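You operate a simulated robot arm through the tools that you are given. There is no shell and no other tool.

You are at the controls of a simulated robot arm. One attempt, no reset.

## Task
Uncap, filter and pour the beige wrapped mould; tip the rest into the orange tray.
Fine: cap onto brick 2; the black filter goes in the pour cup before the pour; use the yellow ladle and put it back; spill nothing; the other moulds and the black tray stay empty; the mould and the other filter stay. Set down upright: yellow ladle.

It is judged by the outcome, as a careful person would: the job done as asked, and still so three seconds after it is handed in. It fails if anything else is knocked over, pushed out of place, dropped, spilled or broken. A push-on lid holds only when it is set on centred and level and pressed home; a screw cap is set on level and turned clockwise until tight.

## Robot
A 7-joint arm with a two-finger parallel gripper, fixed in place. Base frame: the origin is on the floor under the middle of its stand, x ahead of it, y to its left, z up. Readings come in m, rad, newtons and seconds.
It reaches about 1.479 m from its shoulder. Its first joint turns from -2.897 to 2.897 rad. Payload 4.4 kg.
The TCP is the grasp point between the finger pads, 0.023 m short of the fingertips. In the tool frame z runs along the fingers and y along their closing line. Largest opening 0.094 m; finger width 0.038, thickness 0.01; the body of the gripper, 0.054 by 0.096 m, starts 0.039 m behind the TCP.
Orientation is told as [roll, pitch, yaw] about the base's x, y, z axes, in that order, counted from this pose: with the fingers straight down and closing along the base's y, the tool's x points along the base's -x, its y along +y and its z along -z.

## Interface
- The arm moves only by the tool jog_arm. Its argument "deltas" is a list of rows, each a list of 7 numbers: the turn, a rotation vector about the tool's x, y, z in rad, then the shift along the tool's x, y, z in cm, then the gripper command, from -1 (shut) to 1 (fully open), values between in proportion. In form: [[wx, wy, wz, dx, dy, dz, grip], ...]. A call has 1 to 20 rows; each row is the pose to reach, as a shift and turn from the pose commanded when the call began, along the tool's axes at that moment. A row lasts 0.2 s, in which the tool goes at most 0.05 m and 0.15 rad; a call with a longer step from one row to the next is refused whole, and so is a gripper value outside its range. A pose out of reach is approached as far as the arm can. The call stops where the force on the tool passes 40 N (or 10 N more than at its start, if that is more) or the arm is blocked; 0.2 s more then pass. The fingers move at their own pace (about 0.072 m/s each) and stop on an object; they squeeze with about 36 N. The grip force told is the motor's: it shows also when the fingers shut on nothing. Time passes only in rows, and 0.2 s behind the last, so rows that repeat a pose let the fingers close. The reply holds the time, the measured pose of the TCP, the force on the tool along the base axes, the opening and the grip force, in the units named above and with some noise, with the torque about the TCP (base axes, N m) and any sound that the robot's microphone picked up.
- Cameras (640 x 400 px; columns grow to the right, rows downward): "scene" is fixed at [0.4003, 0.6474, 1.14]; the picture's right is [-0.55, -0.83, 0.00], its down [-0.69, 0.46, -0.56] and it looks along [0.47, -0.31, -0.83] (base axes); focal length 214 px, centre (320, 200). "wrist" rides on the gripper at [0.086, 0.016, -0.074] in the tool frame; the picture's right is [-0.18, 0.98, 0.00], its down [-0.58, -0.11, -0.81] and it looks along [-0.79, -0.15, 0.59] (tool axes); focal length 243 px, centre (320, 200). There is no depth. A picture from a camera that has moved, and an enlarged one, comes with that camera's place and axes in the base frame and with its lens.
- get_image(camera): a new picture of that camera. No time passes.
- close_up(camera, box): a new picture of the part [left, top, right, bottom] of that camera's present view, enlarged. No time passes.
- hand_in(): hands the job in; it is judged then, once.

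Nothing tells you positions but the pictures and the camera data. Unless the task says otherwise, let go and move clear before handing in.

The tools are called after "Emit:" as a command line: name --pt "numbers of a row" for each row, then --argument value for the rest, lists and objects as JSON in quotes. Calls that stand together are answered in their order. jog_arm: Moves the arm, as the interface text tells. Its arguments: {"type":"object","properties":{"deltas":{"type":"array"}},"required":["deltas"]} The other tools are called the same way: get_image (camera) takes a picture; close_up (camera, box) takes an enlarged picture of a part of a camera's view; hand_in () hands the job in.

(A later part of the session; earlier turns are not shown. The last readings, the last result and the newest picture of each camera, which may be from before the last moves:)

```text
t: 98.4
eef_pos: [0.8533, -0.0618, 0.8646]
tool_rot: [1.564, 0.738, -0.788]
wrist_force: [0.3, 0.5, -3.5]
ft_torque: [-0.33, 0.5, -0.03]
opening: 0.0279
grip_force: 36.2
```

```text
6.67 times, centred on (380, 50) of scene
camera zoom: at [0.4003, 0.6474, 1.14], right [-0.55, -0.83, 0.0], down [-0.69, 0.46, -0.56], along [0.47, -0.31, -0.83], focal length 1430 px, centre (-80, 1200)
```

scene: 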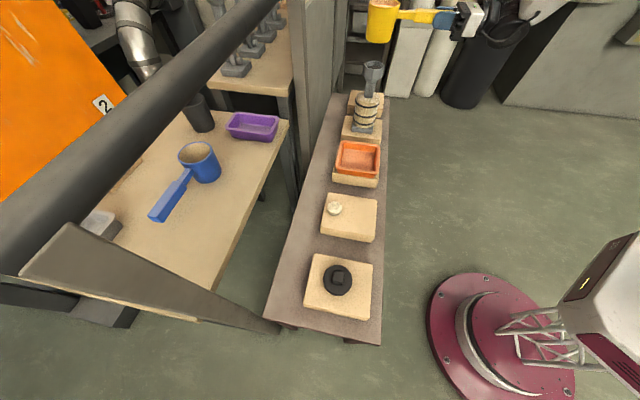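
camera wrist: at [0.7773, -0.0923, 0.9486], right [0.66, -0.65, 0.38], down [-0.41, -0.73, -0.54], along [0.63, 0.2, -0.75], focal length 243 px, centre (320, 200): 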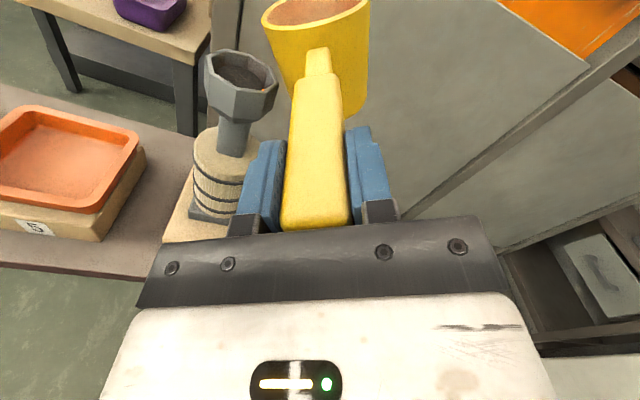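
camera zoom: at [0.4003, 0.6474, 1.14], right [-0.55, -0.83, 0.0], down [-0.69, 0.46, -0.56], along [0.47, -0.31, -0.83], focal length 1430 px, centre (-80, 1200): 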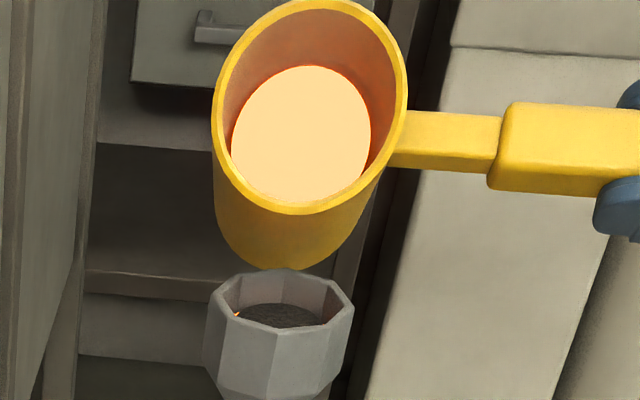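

A small bright spot appeared in the cup – pouring has begun. I zoom in to see where it lands.

Emit:
close_up --camera "scene" --box '[355, 50, 395, 75]'

Emit:
close_up --camera "scene" --box '[358, 34, 398, 59]'

Emit:
get_image --camera "wrist"

```text
16.00 times, centred on (375, 62) of scene
camera zoom: at [0.4003, 0.6474, 1.14], right [-0.55, -0.83, 0.0], down [-0.69, 0.46, -0.56], along [0.47, -0.31, -0.83], focal length 3432 px, centre (-560, 2400)
```

zoom: 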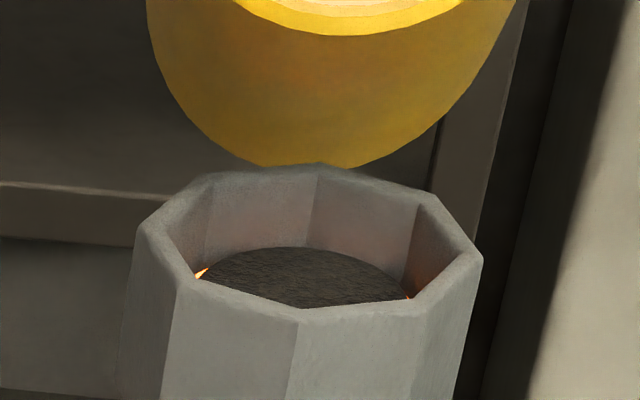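

```text
16.00 times, centred on (378, 46) of scene
camera zoom: at [0.4003, 0.6474, 1.14], right [-0.55, -0.83, 0.0], down [-0.69, 0.46, -0.56], along [0.47, -0.31, -0.83], focal length 3432 px, centre (-608, 2656)
```

zoom: 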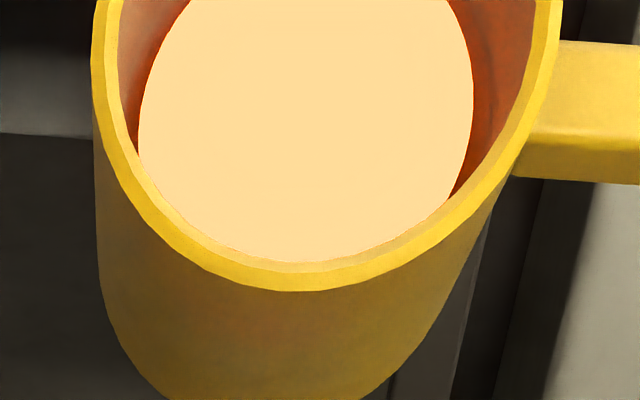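

```text
taken
camera wrist: at [0.7639, -0.0778, 0.936], right [0.57, -0.56, 0.6], down [-0.32, -0.82, -0.47], along [0.76, 0.07, -0.65], focal length 243 px, centre (320, 200)
```

wrist: 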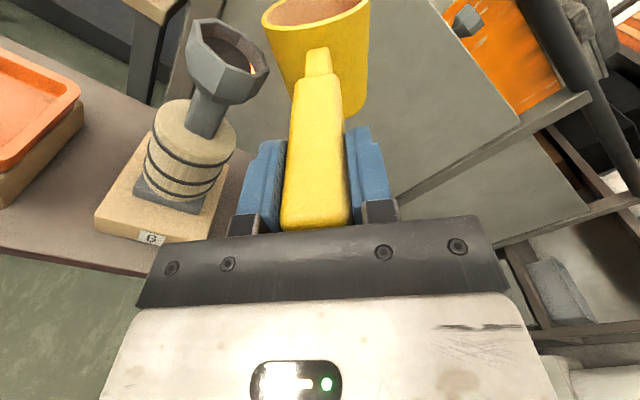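

Emit:
jog_arm --pt "0 0 0 0 0 0 -1" --pt "0 0 0 0 0 0 -1" --pt "0 0 0 0 0 0 -1"

Emit:
close_up --camera "scene" --box '[355, 50, 395, 75]'

Emit:
close_up --camera "wrist" --box '[130, 0, 290, 120]'

```text
t: 99.2
eef_pos: [0.8551, -0.0608, 0.8653]
tool_rot: [1.565, 0.739, -0.789]
wrist_force: [-0.5, -0.5, -4.1]
ft_torque: [-0.33, 0.47, -0.03]
opening: 0.028
grip_force: 36.2
```

```text
16.00 times, centred on (375, 62) of scene
camera zoom: at [0.4003, 0.6474, 1.14], right [-0.55, -0.83, 0.0], down [-0.69, 0.46, -0.56], along [0.47, -0.31, -0.83], focal length 3432 px, centre (-560, 2400)
```

zoom: 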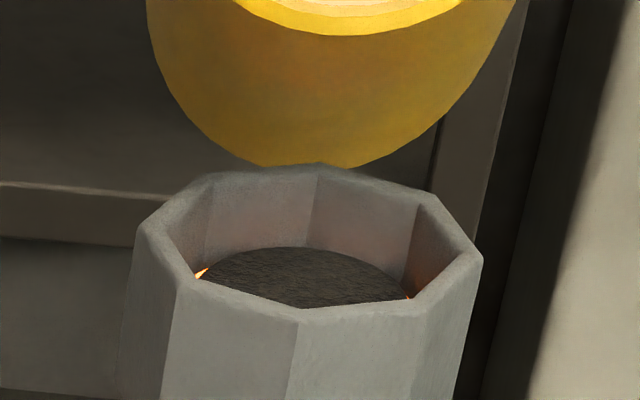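

```text
3.33 times, centred on (210, 60) of wrist
camera zoom: at [0.7639, -0.0778, 0.936], right [0.57, -0.56, 0.6], down [-0.32, -0.82, -0.47], along [0.76, 0.07, -0.65], focal length 809 px, centre (687, 667)
```

zoom: 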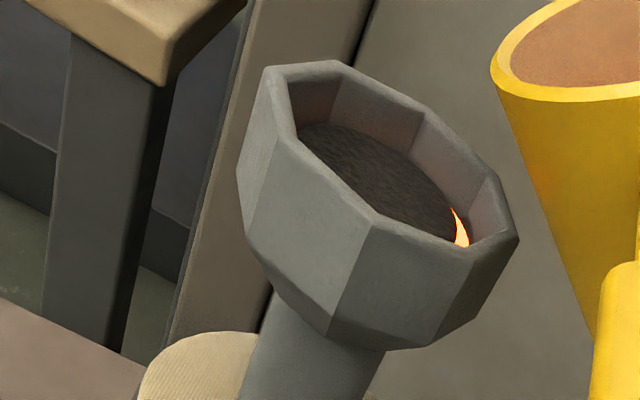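

Emit:
jog_arm --pt "0 0 -0.0175 0 0 0 -1" --pt "0 0 -0.0262 0 0 0 -1" --pt "0 0 -0.0262 0 0 0 -1"

Emit:
close_up --camera "scene" --box '[345, 30, 405, 75]'

Emit:
close_up --camera "wrist" --box '[130, 0, 290, 120]'

```text
t: 100.0
eef_pos: [0.8532, -0.061, 0.865]
tool_rot: [1.564, 0.711, -0.787]
wrist_force: [0.3, -0.5, -3.1]
ft_torque: [-0.33, 0.48, 0.0]
opening: 0.0281
grip_force: 35.6
```

```text
8.89 times, centred on (375, 52) of scene
camera zoom: at [0.4003, 0.6474, 1.14], right [-0.55, -0.83, 0.0], down [-0.69, 0.46, -0.56], along [0.47, -0.31, -0.83], focal length 1906 px, centre (-169, 1511)
```

zoom: 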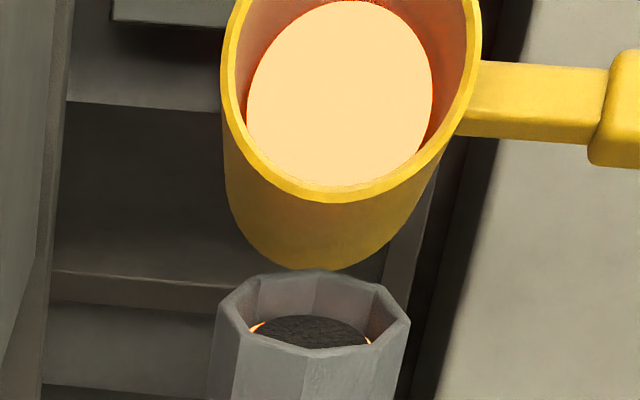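

```text
3.33 times, centred on (210, 60) of wrist
camera zoom: at [0.7621, -0.0767, 0.9341], right [0.56, -0.55, 0.62], down [-0.31, -0.83, -0.46], along [0.77, 0.06, -0.63], focal length 809 px, centre (687, 667)
```

zoom: 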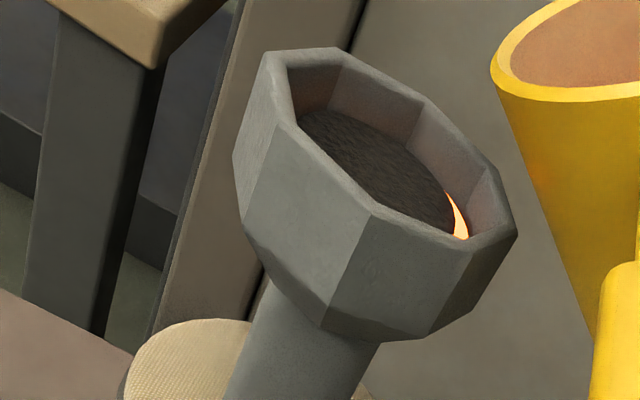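

Emit:
jog_arm --pt "0 0 0 0 0 0 -1" --pt "0 0 0 0 0 0 -1" --pt "0 0 0 0 0 0 -1" --pt "0 0 0 0 0 0 -1" --pt "0 0 0 0 0 0 -1"

Emit:
close_up --camera "scene" --box '[355, 50, 395, 75]'

Emit:
close_up --camera "wrist" --box '[130, 0, 290, 120]'

```text
t: 101.2
eef_pos: [0.8546, -0.0611, 0.864]
tool_rot: [1.564, 0.712, -0.787]
wrist_force: [0.0, -0.2, -4.1]
ft_torque: [-0.33, 0.49, -0.01]
opening: 0.0279
grip_force: 36.3
```

```text
16.00 times, centred on (375, 62) of scene
camera zoom: at [0.4003, 0.6474, 1.14], right [-0.55, -0.83, 0.0], down [-0.69, 0.46, -0.56], along [0.47, -0.31, -0.83], focal length 3432 px, centre (-560, 2400)
```

zoom: 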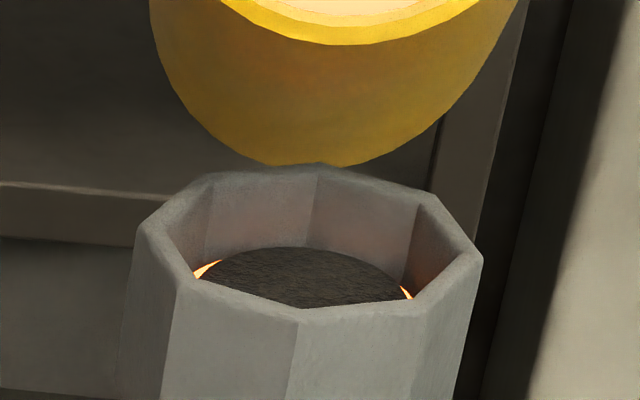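

```text
3.33 times, centred on (210, 60) of wrist
camera zoom: at [0.7621, -0.0767, 0.9342], right [0.56, -0.55, 0.62], down [-0.31, -0.83, -0.46], along [0.77, 0.06, -0.63], focal length 809 px, centre (687, 667)
```

zoom: 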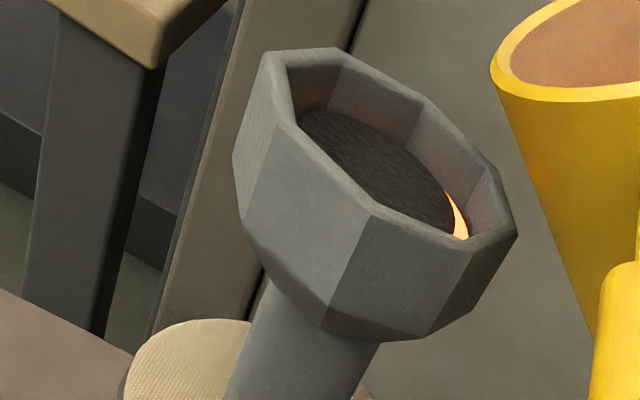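

Emit:
jog_arm --pt "0 0 -0.0175 0 -0.05 0 -1" --pt "0 0 -0.035 0 -0.1 0 -1" --pt "0 0 -0.035 0 -0.1 0 -1" --pt "0 0 -0.035 0 -0.1 0 -1"

Emit:
close_up --camera "scene" --box '[345, 35, 405, 75]'

Emit:
close_up --camera "wrist" --box '[130, 0, 290, 120]'

```text
t: 102.2
eef_pos: [0.8535, -0.061, 0.864]
tool_rot: [1.566, 0.677, -0.787]
wrist_force: [0.5, -0.4, -3.9]
ft_torque: [-0.33, 0.52, 0.0]
opening: 0.0278
grip_force: 36.1
```

```text
10.00 times, centred on (375, 55) of scene
camera zoom: at [0.4003, 0.6474, 1.14], right [-0.55, -0.83, 0.0], down [-0.69, 0.46, -0.56], along [0.47, -0.31, -0.83], focal length 2145 px, centre (-230, 1650)
```

zoom: 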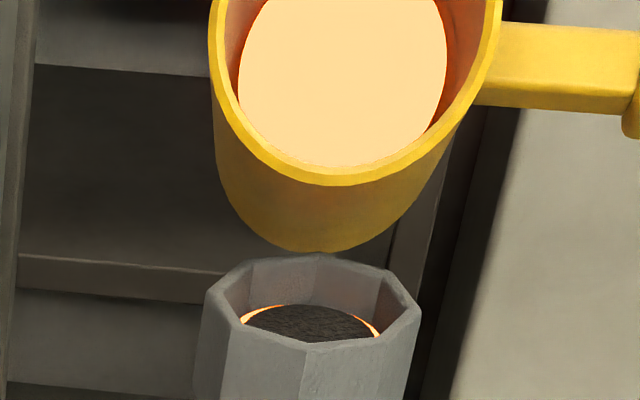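

```text
3.33 times, centred on (210, 60) of wrist
camera zoom: at [0.7597, -0.0749, 0.9317], right [0.54, -0.53, 0.65], down [-0.3, -0.84, -0.45], along [0.79, 0.05, -0.62], focal length 809 px, centre (687, 667)
```

zoom: 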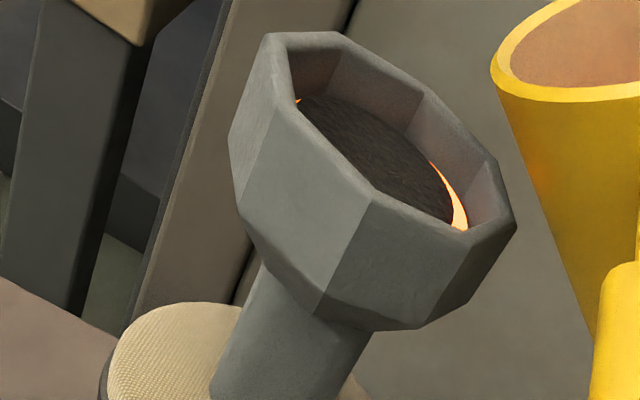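

Emit:
jog_arm --pt "0 0 0 0 0 0 -1" --pt "0 0 0 0 0 0 -1" --pt "0 0 0 0 0 0 -1" --pt "0 0 0 0 0 0 -1" --pt "0 0 0 0 0 0 -1" --pt "0 0 0 0 0 0 -1" --pt "0 0 0 0 0 0 -1" --pt "0 0 0 0 0 0 -1"

Emit:
close_up --camera "scene" --box '[345, 35, 405, 75]'

Emit:
close_up --camera "wrist" --box '[130, 0, 290, 120]'

```text
t: 104.0
eef_pos: [0.853, -0.0602, 0.865]
tool_rot: [1.565, 0.679, -0.787]
wrist_force: [0.2, 0.4, -3.7]
ft_torque: [-0.31, 0.47, -0.02]
opening: 0.0278
grip_force: 36.1
```

```text
10.00 times, centred on (375, 55) of scene
camera zoom: at [0.4003, 0.6474, 1.14], right [-0.55, -0.83, 0.0], down [-0.69, 0.46, -0.56], along [0.47, -0.31, -0.83], focal length 2145 px, centre (-230, 1650)
```

zoom: 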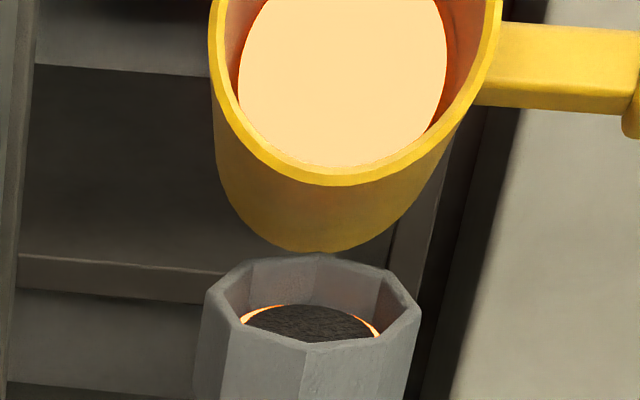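

```text
3.33 times, centred on (210, 60) of wrist
camera zoom: at [0.7598, -0.0749, 0.9317], right [0.54, -0.53, 0.65], down [-0.3, -0.84, -0.45], along [0.79, 0.05, -0.62], focal length 809 px, centre (687, 667)
```

zoom: 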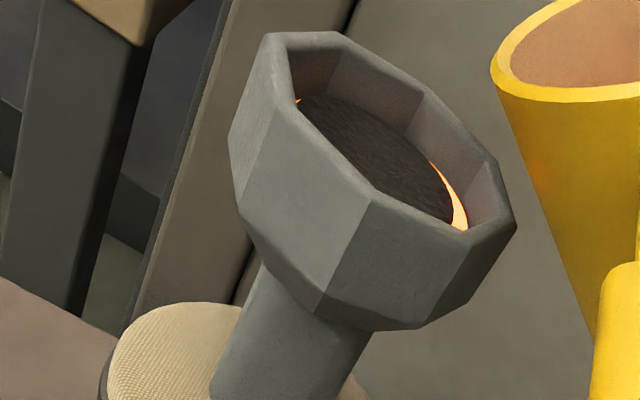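

Emit:
close_up --camera "scene" --box '[340, 10, 420, 60]'

Emit:
close_up --camera "scene" --box '[355, 55, 395, 80]'

Emit:
get_image --camera "scene"

```text
8.00 times, centred on (380, 35) of scene
camera zoom: at [0.4003, 0.6474, 1.14], right [-0.55, -0.83, 0.0], down [-0.69, 0.46, -0.56], along [0.47, -0.31, -0.83], focal length 1716 px, centre (-160, 1520)
```

zoom: 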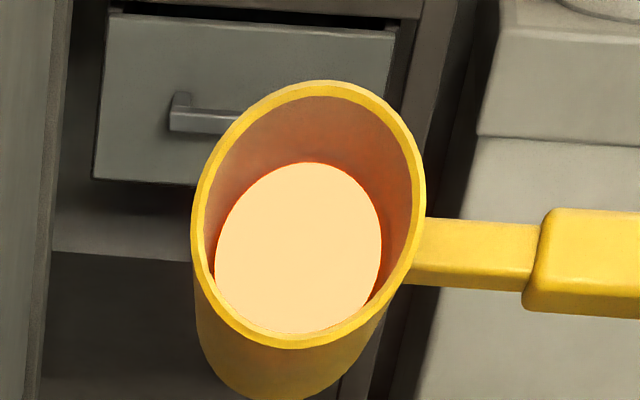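

```text
16.00 times, centred on (375, 68) of scene
camera zoom: at [0.4003, 0.6474, 1.14], right [-0.55, -0.83, 0.0], down [-0.69, 0.46, -0.56], along [0.47, -0.31, -0.83], focal length 3432 px, centre (-560, 2320)
```

zoom: 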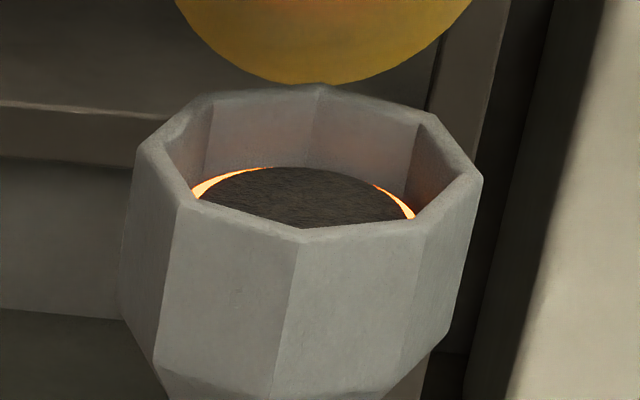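

```text
taken
```

scene: 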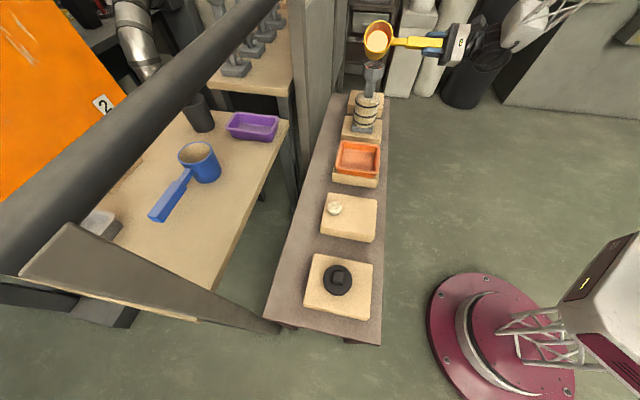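

The melt surface in the ladle has dropped a lot (disc now ~34 mm below the rim), so the mould cavity has been filling unseen, and now melt backs up in the cup to near the filter's top. I continue in 1° steps to just cover the filter.

Emit:
jog_arm --pt "0 0 -0.0175 0 0 0 -1" --pt "0 0 -0.0175 0 0 0 -1" --pt "0 0 -0.0175 0 0 0 -1" --pt "0 0 -0.0175 0 0 0 -1"

Emit:
close_up --camera "scene" --box '[355, 55, 395, 80]'

Emit:
close_up --camera "wrist" --box '[130, 0, 290, 120]'

```text
t: 105.0
eef_pos: [0.8526, -0.0608, 0.8644]
tool_rot: [1.566, 0.66, -0.788]
wrist_force: [-0.1, 0.2, -3.6]
ft_torque: [-0.33, 0.47, 0.0]
opening: 0.0277
grip_force: 35.8
```

```text
16.00 times, centred on (375, 68) of scene
camera zoom: at [0.4003, 0.6474, 1.14], right [-0.55, -0.83, 0.0], down [-0.69, 0.46, -0.56], along [0.47, -0.31, -0.83], focal length 3432 px, centre (-560, 2320)
```

zoom: 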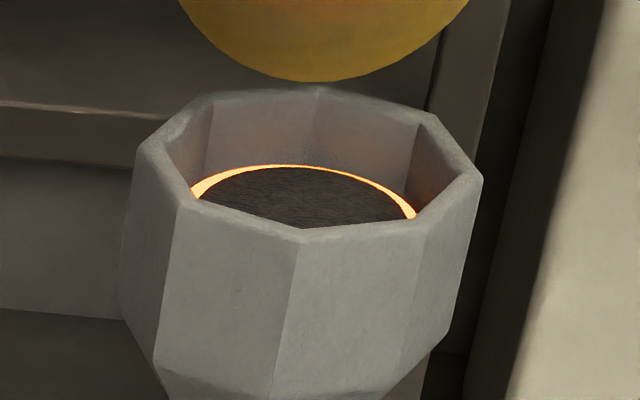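

```text
3.33 times, centred on (210, 60) of wrist
camera zoom: at [0.7589, -0.0741, 0.9307], right [0.53, -0.53, 0.66], down [-0.29, -0.85, -0.44], along [0.79, 0.04, -0.61], focal length 809 px, centre (687, 667)
```

zoom: 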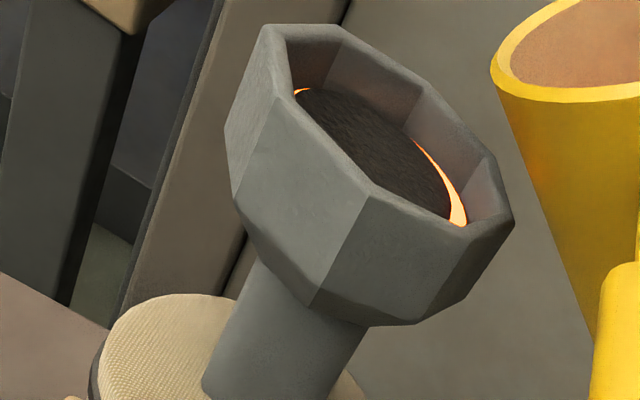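

Emit:
jog_arm --pt "0 0 -0.0175 0 0 0 -1" --pt "0 0 -0.0175 0 0 0 -1" --pt "0 0 -0.0175 0 0 0 -1" --pt "0 0 -0.0175 0 0 0 -1"

Emit:
close_up --camera "scene" --box '[355, 55, 395, 80]'

Emit:
close_up --camera "wrist" --box '[130, 0, 290, 120]'

```text
t: 106.0
eef_pos: [0.8525, -0.0603, 0.8651]
tool_rot: [1.565, 0.642, -0.786]
wrist_force: [-0.5, -1.0, -4.3]
ft_torque: [-0.31, 0.5, -0.03]
opening: 0.0277
grip_force: 36.4
```

```text
16.00 times, centred on (375, 68) of scene
camera zoom: at [0.4003, 0.6474, 1.14], right [-0.55, -0.83, 0.0], down [-0.69, 0.46, -0.56], along [0.47, -0.31, -0.83], focal length 3432 px, centre (-560, 2320)
```

zoom: 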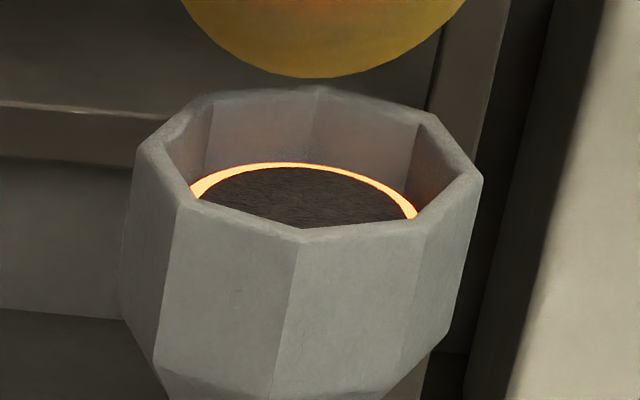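

```text
3.33 times, centred on (210, 60) of wrist
camera zoom: at [0.758, -0.073, 0.9297], right [0.52, -0.52, 0.68], down [-0.29, -0.86, -0.43], along [0.8, 0.03, -0.6], focal length 809 px, centre (687, 667)
```

zoom: 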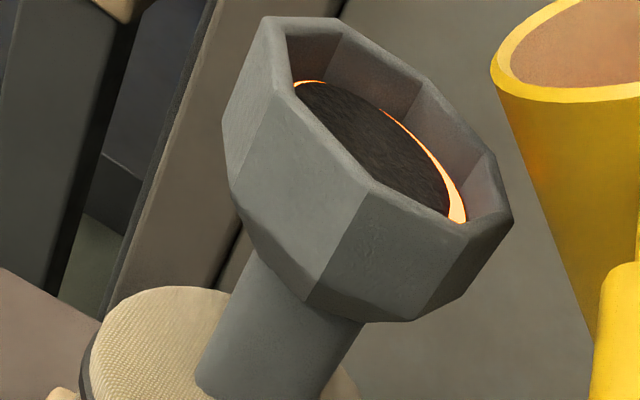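

Emit:
jog_arm --pt "0 0 -0.0175 0.12 -0.09 0 -1" --pt "0 0 -0.035 0.24 -0.18 0 -1" --pt "0 0 -0.035 0.24 -0.18 0 -1" --pt "0 0 -0.035 0.24 -0.18 0 -1"

Emit:
close_up --camera "scene" --box '[355, 55, 395, 80]'

Emit:
close_up --camera "wrist" --box '[130, 0, 290, 120]'

```text
t: 107.0
eef_pos: [0.8505, -0.0584, 0.8637]
tool_rot: [1.565, 0.608, -0.787]
wrist_force: [-0.2, 0.0, -3.9]
ft_torque: [-0.32, 0.51, 0.01]
opening: 0.0277
grip_force: 35.9
```

```text
16.00 times, centred on (375, 68) of scene
camera zoom: at [0.4003, 0.6474, 1.14], right [-0.55, -0.83, 0.0], down [-0.69, 0.46, -0.56], along [0.47, -0.31, -0.83], focal length 3432 px, centre (-560, 2320)
```

zoom: 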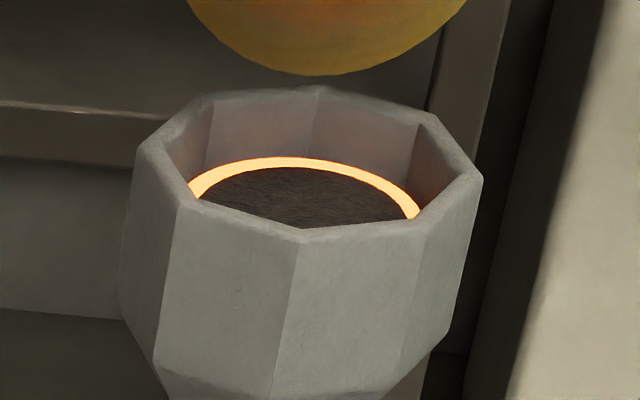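

```text
3.33 times, centred on (210, 60) of wrist
camera zoom: at [0.7537, -0.0697, 0.9277], right [0.51, -0.5, 0.7], down [-0.28, -0.87, -0.42], along [0.82, 0.02, -0.58], focal length 809 px, centre (687, 667)
```

zoom: 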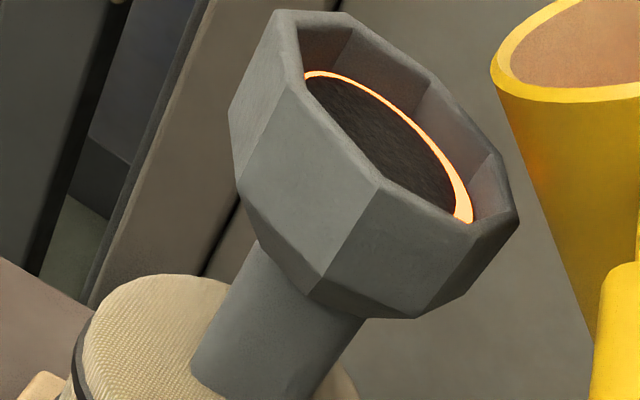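

Emit:
jog_arm --pt "0 0 -0.0175 0 0 0 -1" --pt "0 0 -0.035 0 0 0 -1" --pt "0 0 -0.035 0 0 0 -1" --pt "0 0 -0.035 0 0 0 -1"

Emit:
close_up --camera "scene" --box '[355, 55, 395, 80]'

Emit:
close_up --camera "scene" --box '[340, 20, 420, 80]'

```text
t: 108.0
eef_pos: [0.8496, -0.0588, 0.8639]
tool_rot: [1.566, 0.572, -0.784]
wrist_force: [0.8, -0.6, -3.2]
ft_torque: [-0.31, 0.53, 0.01]
opening: 0.0277
grip_force: 36.0
```

```text
16.00 times, centred on (375, 68) of scene
camera zoom: at [0.4003, 0.6474, 1.14], right [-0.55, -0.83, 0.0], down [-0.69, 0.46, -0.56], along [0.47, -0.31, -0.83], focal length 3432 px, centre (-560, 2320)
```

zoom: 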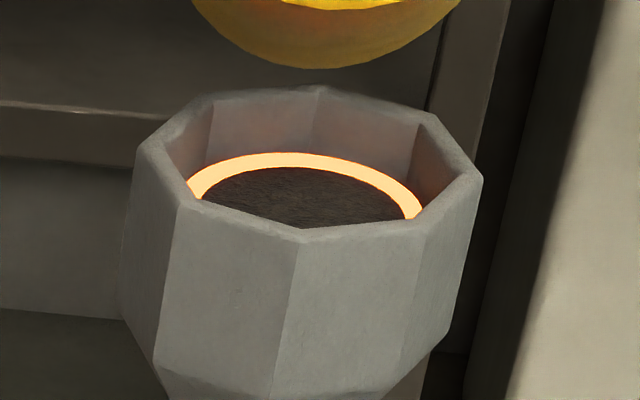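

```text
6.67 times, centred on (380, 50) of scene
camera zoom: at [0.4003, 0.6474, 1.14], right [-0.55, -0.83, 0.0], down [-0.69, 0.46, -0.56], along [0.47, -0.31, -0.83], focal length 1430 px, centre (-80, 1200)
```

zoom: 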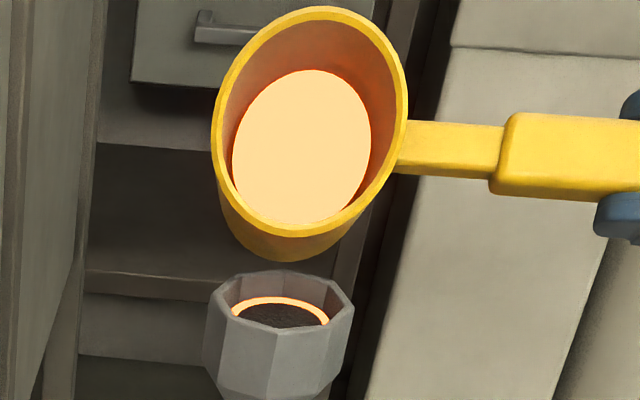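

Emit:
close_up --camera "scene" --box '[320, 60, 420, 150]'

Emit:
get_image --camera "wrist"

Emit:
close_up --camera "wrist" --box '[40, 40, 260, 260]'

```text
4.44 times, centred on (370, 105) of scene
camera zoom: at [0.4003, 0.6474, 1.14], right [-0.55, -0.83, 0.0], down [-0.69, 0.46, -0.56], along [0.47, -0.31, -0.83], focal length 953 px, centre (98, 622)
```

zoom: 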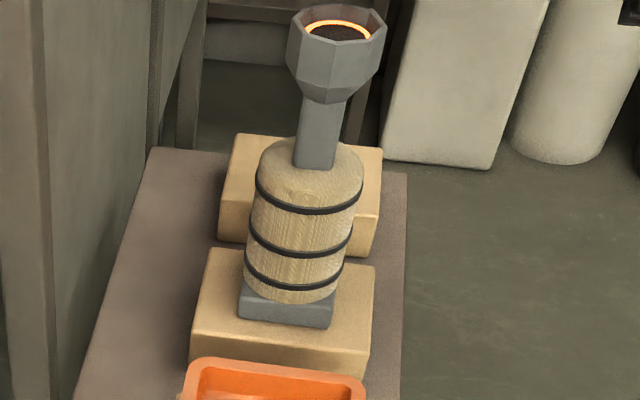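

```text
taken
camera wrist: at [0.7524, -0.0681, 0.925], right [0.49, -0.48, 0.73], down [-0.27, -0.88, -0.4], along [0.83, 0.0, -0.56], focal length 243 px, centre (320, 200)
```

wrist: 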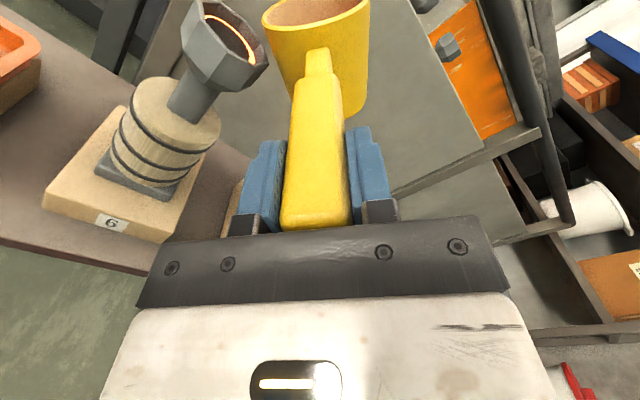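

```text
1.82 times, centred on (150, 150) of wrist
camera zoom: at [0.7524, -0.0681, 0.925], right [0.49, -0.48, 0.73], down [-0.27, -0.88, -0.4], along [0.83, 0.0, -0.56], focal length 441 px, centre (629, 291)
```

zoom: 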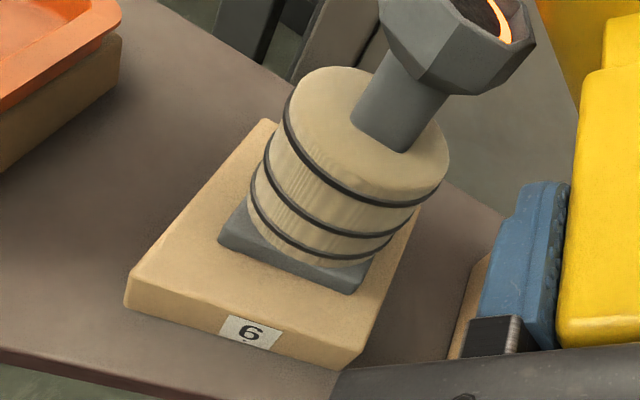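

No spill anywhere; the cup level is about 10 mm below the rim. I keep filling in small steps.

Emit:
jog_arm --pt "0 0 -0.0175 0.07 -0.04 0 -1" --pt "0 0 -0.035 0.13 -0.08 0 -1" --pt "0 0 -0.035 0.13 -0.08 0 -1" --pt "0 0 -0.035 0.13 -0.08 0 -1"

Emit:
close_up --camera "scene" --box '[355, 55, 395, 80]'

Emit:
close_up --camera "wrist" --box '[130, 0, 290, 120]'

```text
t: 109.0
eef_pos: [0.8508, -0.0569, 0.8645]
tool_rot: [1.566, 0.538, -0.787]
wrist_force: [-0.3, 0.2, -3.7]
ft_torque: [-0.31, 0.49, 0.02]
opening: 0.0277
grip_force: 36.0
```

```text
16.00 times, centred on (375, 68) of scene
camera zoom: at [0.4003, 0.6474, 1.14], right [-0.55, -0.83, 0.0], down [-0.69, 0.46, -0.56], along [0.47, -0.31, -0.83], focal length 3432 px, centre (-560, 2320)
```

zoom: 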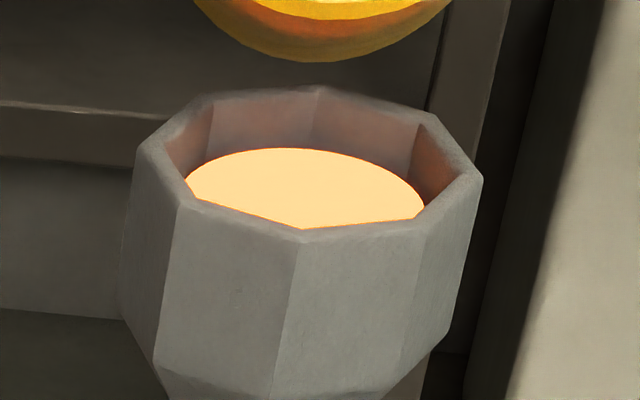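

```text
3.33 times, centred on (210, 60) of wrist
camera zoom: at [0.7508, -0.0655, 0.9225], right [0.47, -0.46, 0.75], down [-0.26, -0.89, -0.39], along [0.84, -0.01, -0.54], focal length 809 px, centre (687, 667)
```

zoom: 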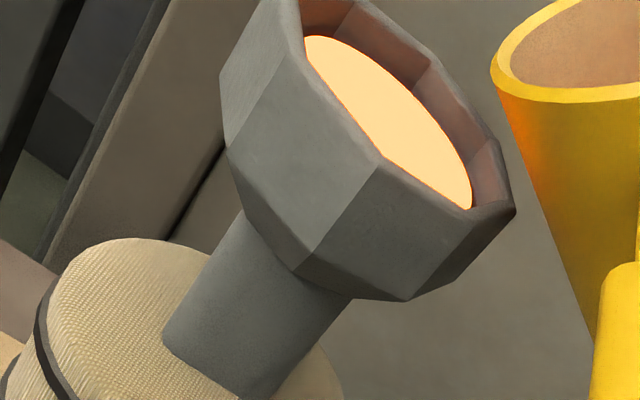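

The filter is now covered and the level is roughly 7 mm below the rim. I continue in 2° steps, aiming to stop about 3–4 mm below the rim.

Emit:
jog_arm --pt "0 0 -0.0175 0.07 -0.04 0 -1" --pt "0 0 -0.035 0.13 -0.08 0 -1" --pt "0 0 -0.035 0.13 -0.08 0 -1" --pt "0 0 -0.035 0.13 -0.08 0 -1"

Emit:
close_up --camera "scene" --box '[355, 55, 395, 80]'

Emit:
close_up --camera "scene" --box '[340, 20, 420, 80]'

```text
t: 110.0
eef_pos: [0.8509, -0.0567, 0.8639]
tool_rot: [1.566, 0.502, -0.785]
wrist_force: [0.4, -0.2, -3.5]
ft_torque: [-0.3, 0.46, 0.0]
opening: 0.0282
grip_force: 35.9
```

```text
16.00 times, centred on (375, 68) of scene
camera zoom: at [0.4003, 0.6474, 1.14], right [-0.55, -0.83, 0.0], down [-0.69, 0.46, -0.56], along [0.47, -0.31, -0.83], focal length 3432 px, centre (-560, 2320)
```

zoom: 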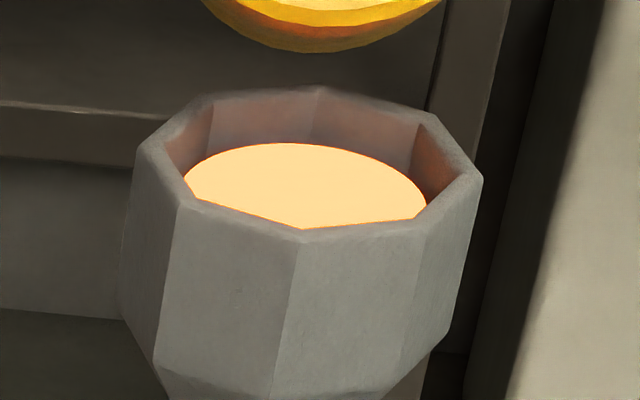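

```text
6.67 times, centred on (380, 50) of scene
camera zoom: at [0.4003, 0.6474, 1.14], right [-0.55, -0.83, 0.0], down [-0.69, 0.46, -0.56], along [0.47, -0.31, -0.83], focal length 1430 px, centre (-80, 1200)
```

zoom: 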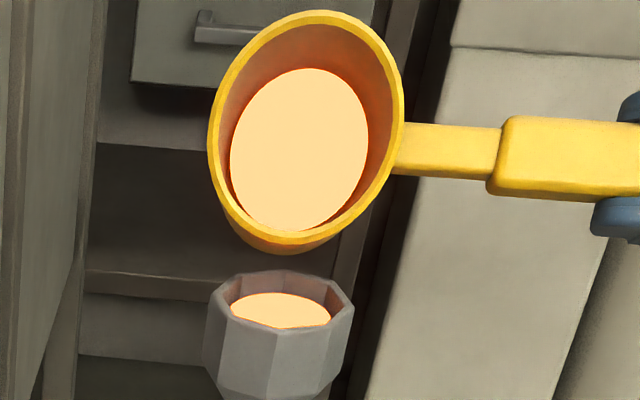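

Emit:
jog_arm --pt "0 0 -0.0175 0.1 -0.05 0 -1" --pt "0 0 -0.035 0.18 -0.1 0 -1" --pt "0 0 -0.035 0.18 -0.1 0 -1" --pt "0 0 -0.035 0.18 -0.1 0 -1"

Emit:
close_up --camera "scene" --box '[355, 55, 395, 80]'

Emit:
close_up --camera "wrist" --box '[100, 0, 260, 120]'

```text
t: 111.0
eef_pos: [0.8483, -0.0549, 0.8627]
tool_rot: [1.566, 0.467, -0.785]
wrist_force: [-0.4, -0.1, -4.2]
ft_torque: [-0.34, 0.49, 0.0]
opening: 0.0279
grip_force: 35.9
```

```text
16.00 times, centred on (375, 68) of scene
camera zoom: at [0.4003, 0.6474, 1.14], right [-0.55, -0.83, 0.0], down [-0.69, 0.46, -0.56], along [0.47, -0.31, -0.83], focal length 3432 px, centre (-560, 2320)
```

zoom: 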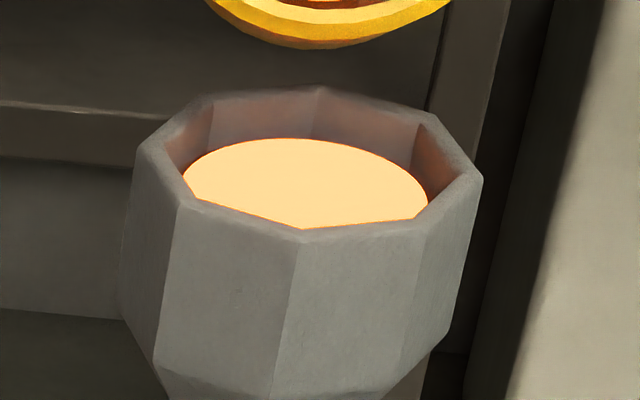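

```text
3.33 times, centred on (180, 60) of wrist
camera zoom: at [0.746, -0.0599, 0.9177], right [0.43, -0.43, 0.79], down [-0.24, -0.9, -0.36], along [0.87, -0.03, -0.49], focal length 809 px, centre (787, 667)
```

zoom: 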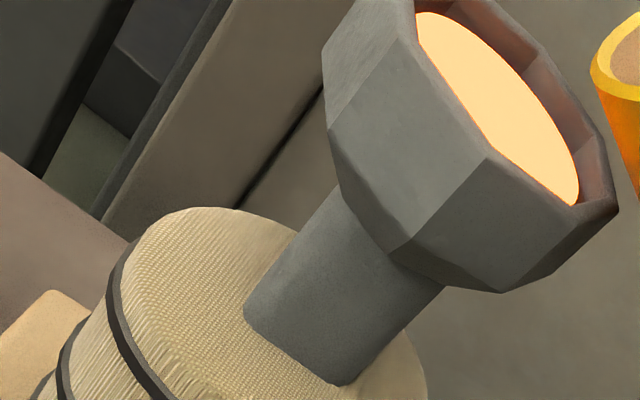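

Emit:
jog_arm --pt "0 0 -0.0175 0.05 -0.03 0 -1" --pt "0 0 -0.035 0.1 -0.05 0 -1" --pt "0 0 -0.035 0.1 -0.05 0 -1" --pt "0 0 -0.035 0.1 -0.05 0 -1"

Emit:
close_up --camera "scene" --box '[355, 55, 395, 80]'

Emit:
close_up --camera "scene" --box '[340, 20, 420, 80]'

```text
t: 112.0
eef_pos: [0.8473, -0.0538, 0.8636]
tool_rot: [1.566, 0.433, -0.785]
wrist_force: [0.3, -1.2, -3.3]
ft_torque: [-0.3, 0.52, 0.01]
opening: 0.0278
grip_force: 35.5
```

```text
16.00 times, centred on (375, 68) of scene
camera zoom: at [0.4003, 0.6474, 1.14], right [-0.55, -0.83, 0.0], down [-0.69, 0.46, -0.56], along [0.47, -0.31, -0.83], focal length 3432 px, centre (-560, 2320)
```

zoom: 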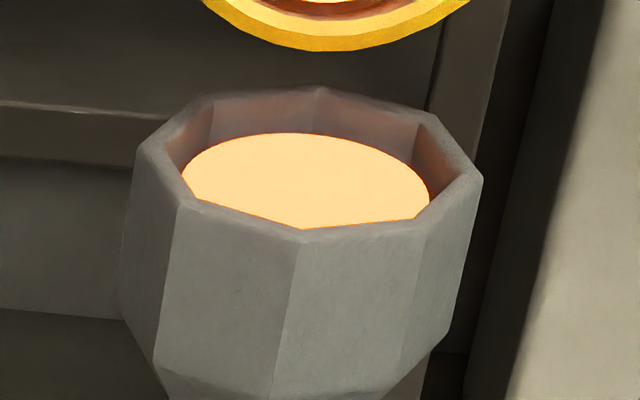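

```text
6.67 times, centred on (380, 50) of scene
camera zoom: at [0.4003, 0.6474, 1.14], right [-0.55, -0.83, 0.0], down [-0.69, 0.46, -0.56], along [0.47, -0.31, -0.83], focal length 1430 px, centre (-80, 1200)
```

zoom: 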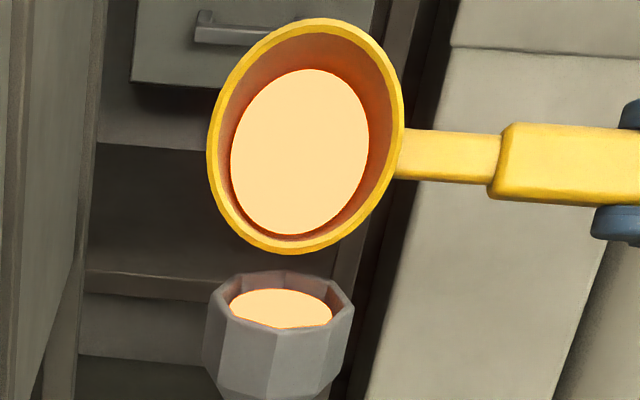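

Emit:
jog_arm --pt "0 0 -0.0175 0.05 -0.03 0 -1" --pt "0 0 -0.035 0.1 -0.05 0 -1" --pt "0 0 -0.035 0.1 -0.05 0 -1" --pt "0 0 -0.035 0.1 -0.05 0 -1"

Emit:
close_up --camera "scene" --box '[355, 55, 395, 80]'

Emit:
close_up --camera "wrist" --box '[100, 0, 260, 120]'

```text
t: 113.0
eef_pos: [0.8447, -0.0532, 0.8638]
tool_rot: [1.566, 0.397, -0.785]
wrist_force: [0.5, 0.2, -3.3]
ft_torque: [-0.3, 0.56, -0.01]
opening: 0.0277
grip_force: 36.1
```

```text
16.00 times, centred on (375, 68) of scene
camera zoom: at [0.4003, 0.6474, 1.14], right [-0.55, -0.83, 0.0], down [-0.69, 0.46, -0.56], along [0.47, -0.31, -0.83], focal length 3432 px, centre (-560, 2320)
```

zoom: 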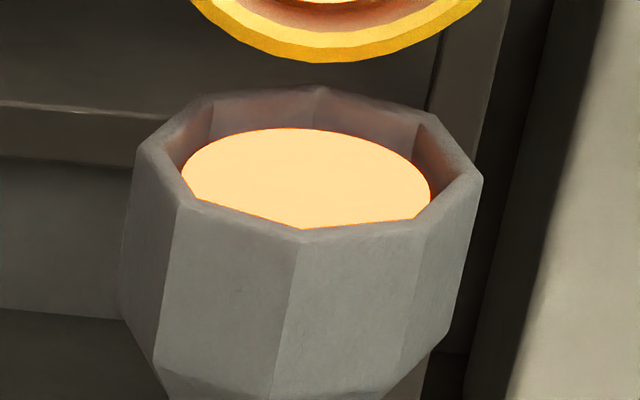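

```text
3.33 times, centred on (180, 60) of wrist
camera zoom: at [0.7407, -0.0558, 0.9119], right [0.39, -0.39, 0.84], down [-0.22, -0.92, -0.32], along [0.89, -0.06, -0.45], focal length 809 px, centre (787, 667)
```

zoom: 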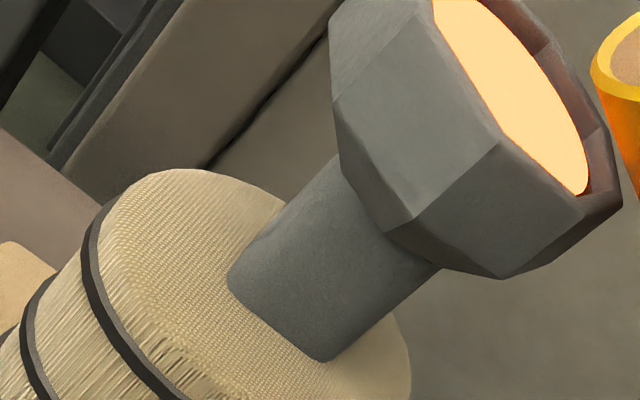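

The cup is now filled to about 3.8 mm below the rim – full without brimming. I roll the ladle back upright while raising it clear.

Emit:
jog_arm --pt "0 0 0.098 0.05 0.3 0 -1" --pt "0 0 0.196 0.14 0.81 0 -1" --pt "0 0 0.294 0.25 1.52 0 -1" --pt "0 0 0.392 0.39 2.33 0 -1" --pt "0 0 0.49 0.53 3.14 0 -1" --pt "0 0 0.588 0.66 3.95 0 -1" --pt "0 0 0.686 0.8 4.76 0 -1" --pt "0 0 0.784 0.93 5.57 0 -1" --pt "0 0 0.882 1.07 6.38 0 -1" --pt "0 0 0.98 1.2 7.19 0 -1" --pt "0 0 1.078 1.32 7.9 0 -1" --pt "0 0 1.1746 1.44 8.61 0 -1" --pt "0 0 1.1746 1.44 8.61 0 -1"

Emit:
get_image --camera "wrist"

Emit:
close_up --camera "scene" --box '[330, 0, 450, 75]'

Emit:
close_up --camera "scene" --box '[355, 55, 395, 80]'

```text
t: 115.8
eef_pos: [0.8606, -0.0673, 0.949]
tool_rot: [-0.432, 1.565, -2.785]
wrist_force: [1.4, -0.1, -3.8]
ft_torque: [-0.39, 0.4, 0.01]
opening: 0.0281
grip_force: 36.1
```

```text
taken
camera wrist: at [0.8191, -0.1327, 1.0351], right [0.7, -0.69, -0.19], down [-0.65, -0.5, -0.58], along [0.31, 0.52, -0.79], focal length 243 px, centre (320, 200)
```

wrist: 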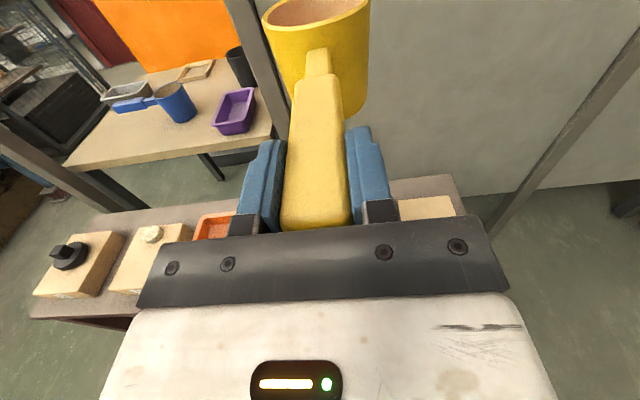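

```text
5.33 times, centred on (390, 38) of scene
camera zoom: at [0.4003, 0.6474, 1.14], right [-0.55, -0.83, 0.0], down [-0.69, 0.46, -0.56], along [0.47, -0.31, -0.83], focal length 1144 px, centre (-53, 1067)
```

zoom: 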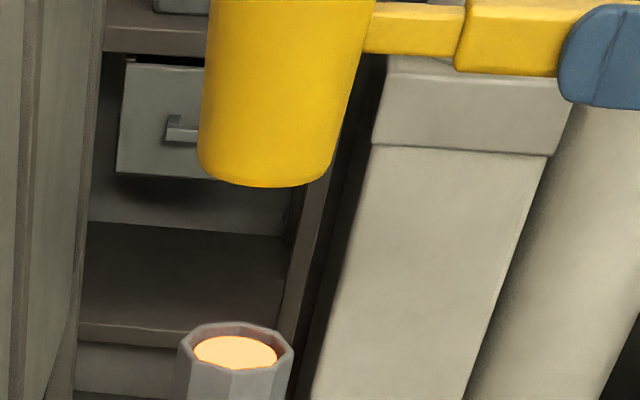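

```text
16.00 times, centred on (375, 68) of scene
camera zoom: at [0.4003, 0.6474, 1.14], right [-0.55, -0.83, 0.0], down [-0.69, 0.46, -0.56], along [0.47, -0.31, -0.83], focal length 3432 px, centre (-560, 2320)
```

zoom: 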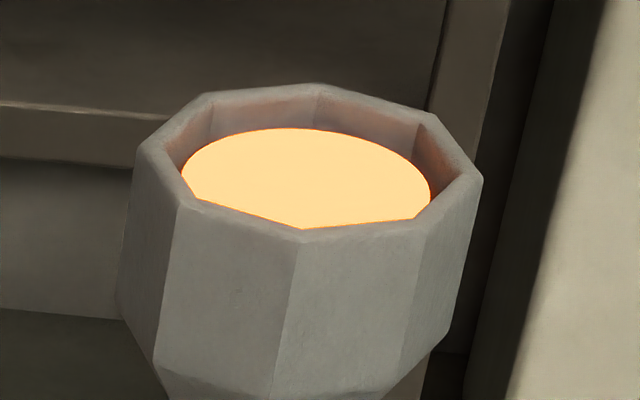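

The cup level holds steady. I carry the upright ladle along over the orange tray at safe height.

Emit:
jog_arm --pt "0 0 0 0 -0.6 0 -1" --pt "0 0 0 0 -1.8 0 -1" --pt "0 0 0 0 -3.6 0 -1" --pt "0 0 0 0 -5.8 -0.1 -1" --pt "0 0 0 0 -8 -0.2 -1" --pt "0 0 0 0 -10.2 -0.3 -1" --pt "0 0 0 0 -12.4 -0.3 -1" --pt "0 0 0 0 -14.6 -0.3 -1" --pt "0 0 0 0 -16.8 -0.3 -1" --pt "0 0 0 0 -19 -0.3 -1" --pt "0 0 0 0 -20.8 -0.3 -1" --pt "0 0 0 0 -22 -0.3 -1" --pt "0 0 0 0 -22.4 -0.3 -1" --pt "0 0 0 0 -22.4 -0.3 -1"

Emit:
get_image --camera "scene"

Emit:
get_image --camera "wrist"

```text
t: 118.8
eef_pos: [0.6987, 0.0878, 0.9483]
tool_rot: [-0.202, 1.565, -2.555]
wrist_force: [0.0, -0.1, -4.8]
ft_torque: [-0.4, 0.43, 0.01]
opening: 0.0279
grip_force: 36.3
```

```text
taken
```

scene: 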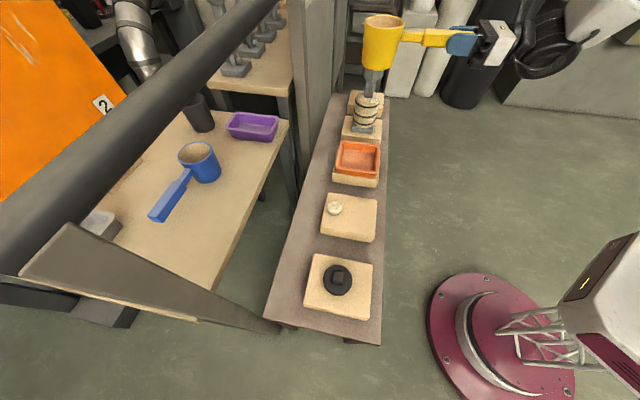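

```text
taken
camera wrist: at [0.6579, 0.0229, 1.0353], right [0.7, -0.69, -0.18], down [-0.65, -0.5, -0.58], along [0.31, 0.52, -0.8], focal length 243 px, centre (320, 200)
```

wrist: 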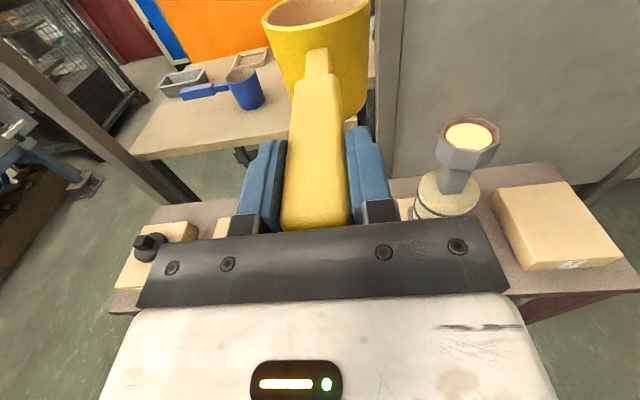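

Emit:
close_up --camera "wrist" --box '[410, 100, 530, 220]'

Emit:
jog_arm --pt "0 0 0 -0.6 0 0 -1" --pt "0 0 0 -1.8 0 0 -1" --pt "0 0 0 -3.6 0 0 -1" --pt "0 0 0 -5.6 0 0 -1" --pt "0 0 0 -7.6 0 0 -1" --pt "0 0 0 -9.6 0 0 -1" --pt "0 0 0 -11.6 0 0 -1" --pt "0 0 0 -13.6 0 0 -1" --pt "0 0 0 -15.6 0 0 -1" --pt "0 0 0 -17.6 0 0 -1" --pt "0 0 0 -19.2 0 0 -1" --pt "0 0 0 -20 0 0 -1" --pt "0 0 0 -20 0 0 -1"

Emit:
get_image --camera "wrist"

Emit:
close_up --camera "scene" --box '[300, 70, 460, 190]'

```text
3.33 times, centred on (470, 160) of wrist
camera zoom: at [0.6579, 0.0229, 1.0353], right [0.7, -0.69, -0.18], down [-0.65, -0.5, -0.58], along [0.31, 0.52, -0.8], focal length 809 px, centre (-180, 333)
```

zoom: 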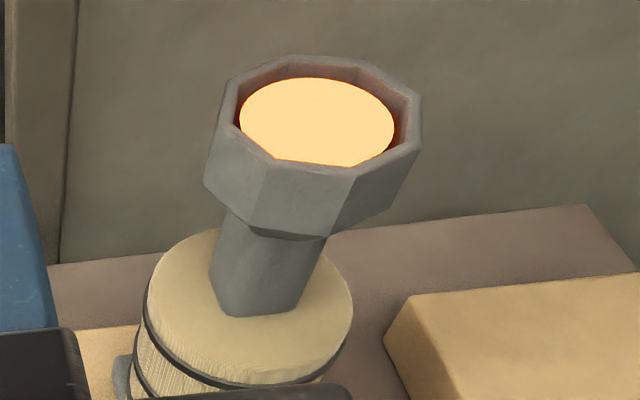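

```text
t: 121.6
eef_pos: [0.6972, 0.0872, 0.7491]
tool_rot: [-0.218, 1.564, -2.575]
wrist_force: [-1.0, -0.3, -3.2]
ft_torque: [-0.37, 0.4, 0.02]
opening: 0.0276
grip_force: 35.4
```

```text
taken
camera wrist: at [0.6566, 0.0224, 0.8357], right [0.7, -0.69, -0.19], down [-0.65, -0.5, -0.58], along [0.31, 0.52, -0.8], focal length 243 px, centre (320, 200)
```

wrist: 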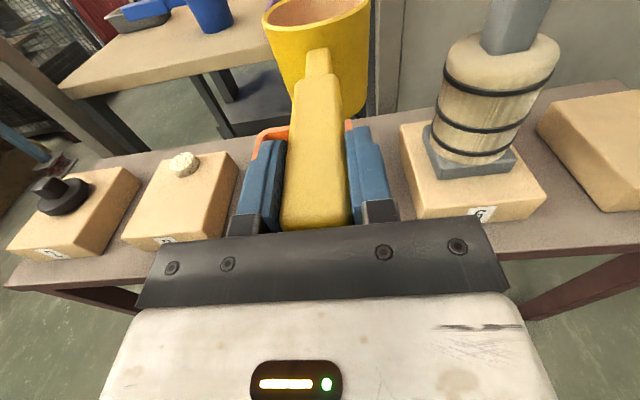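

```text
3.33 times, centred on (380, 130) of scene
camera zoom: at [0.4003, 0.6474, 1.14], right [-0.55, -0.83, 0.0], down [-0.69, 0.46, -0.56], along [0.47, -0.31, -0.83], focal length 715 px, centre (120, 433)
```

zoom: 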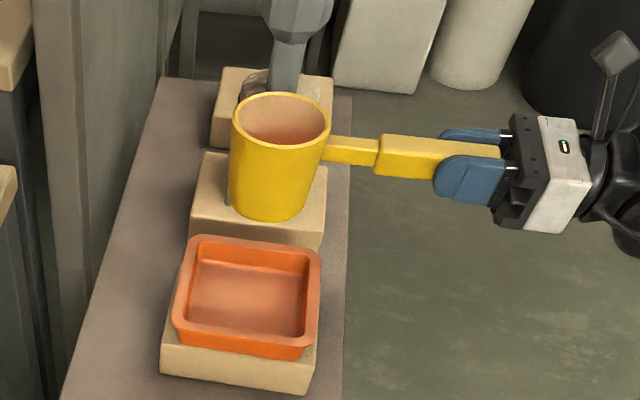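

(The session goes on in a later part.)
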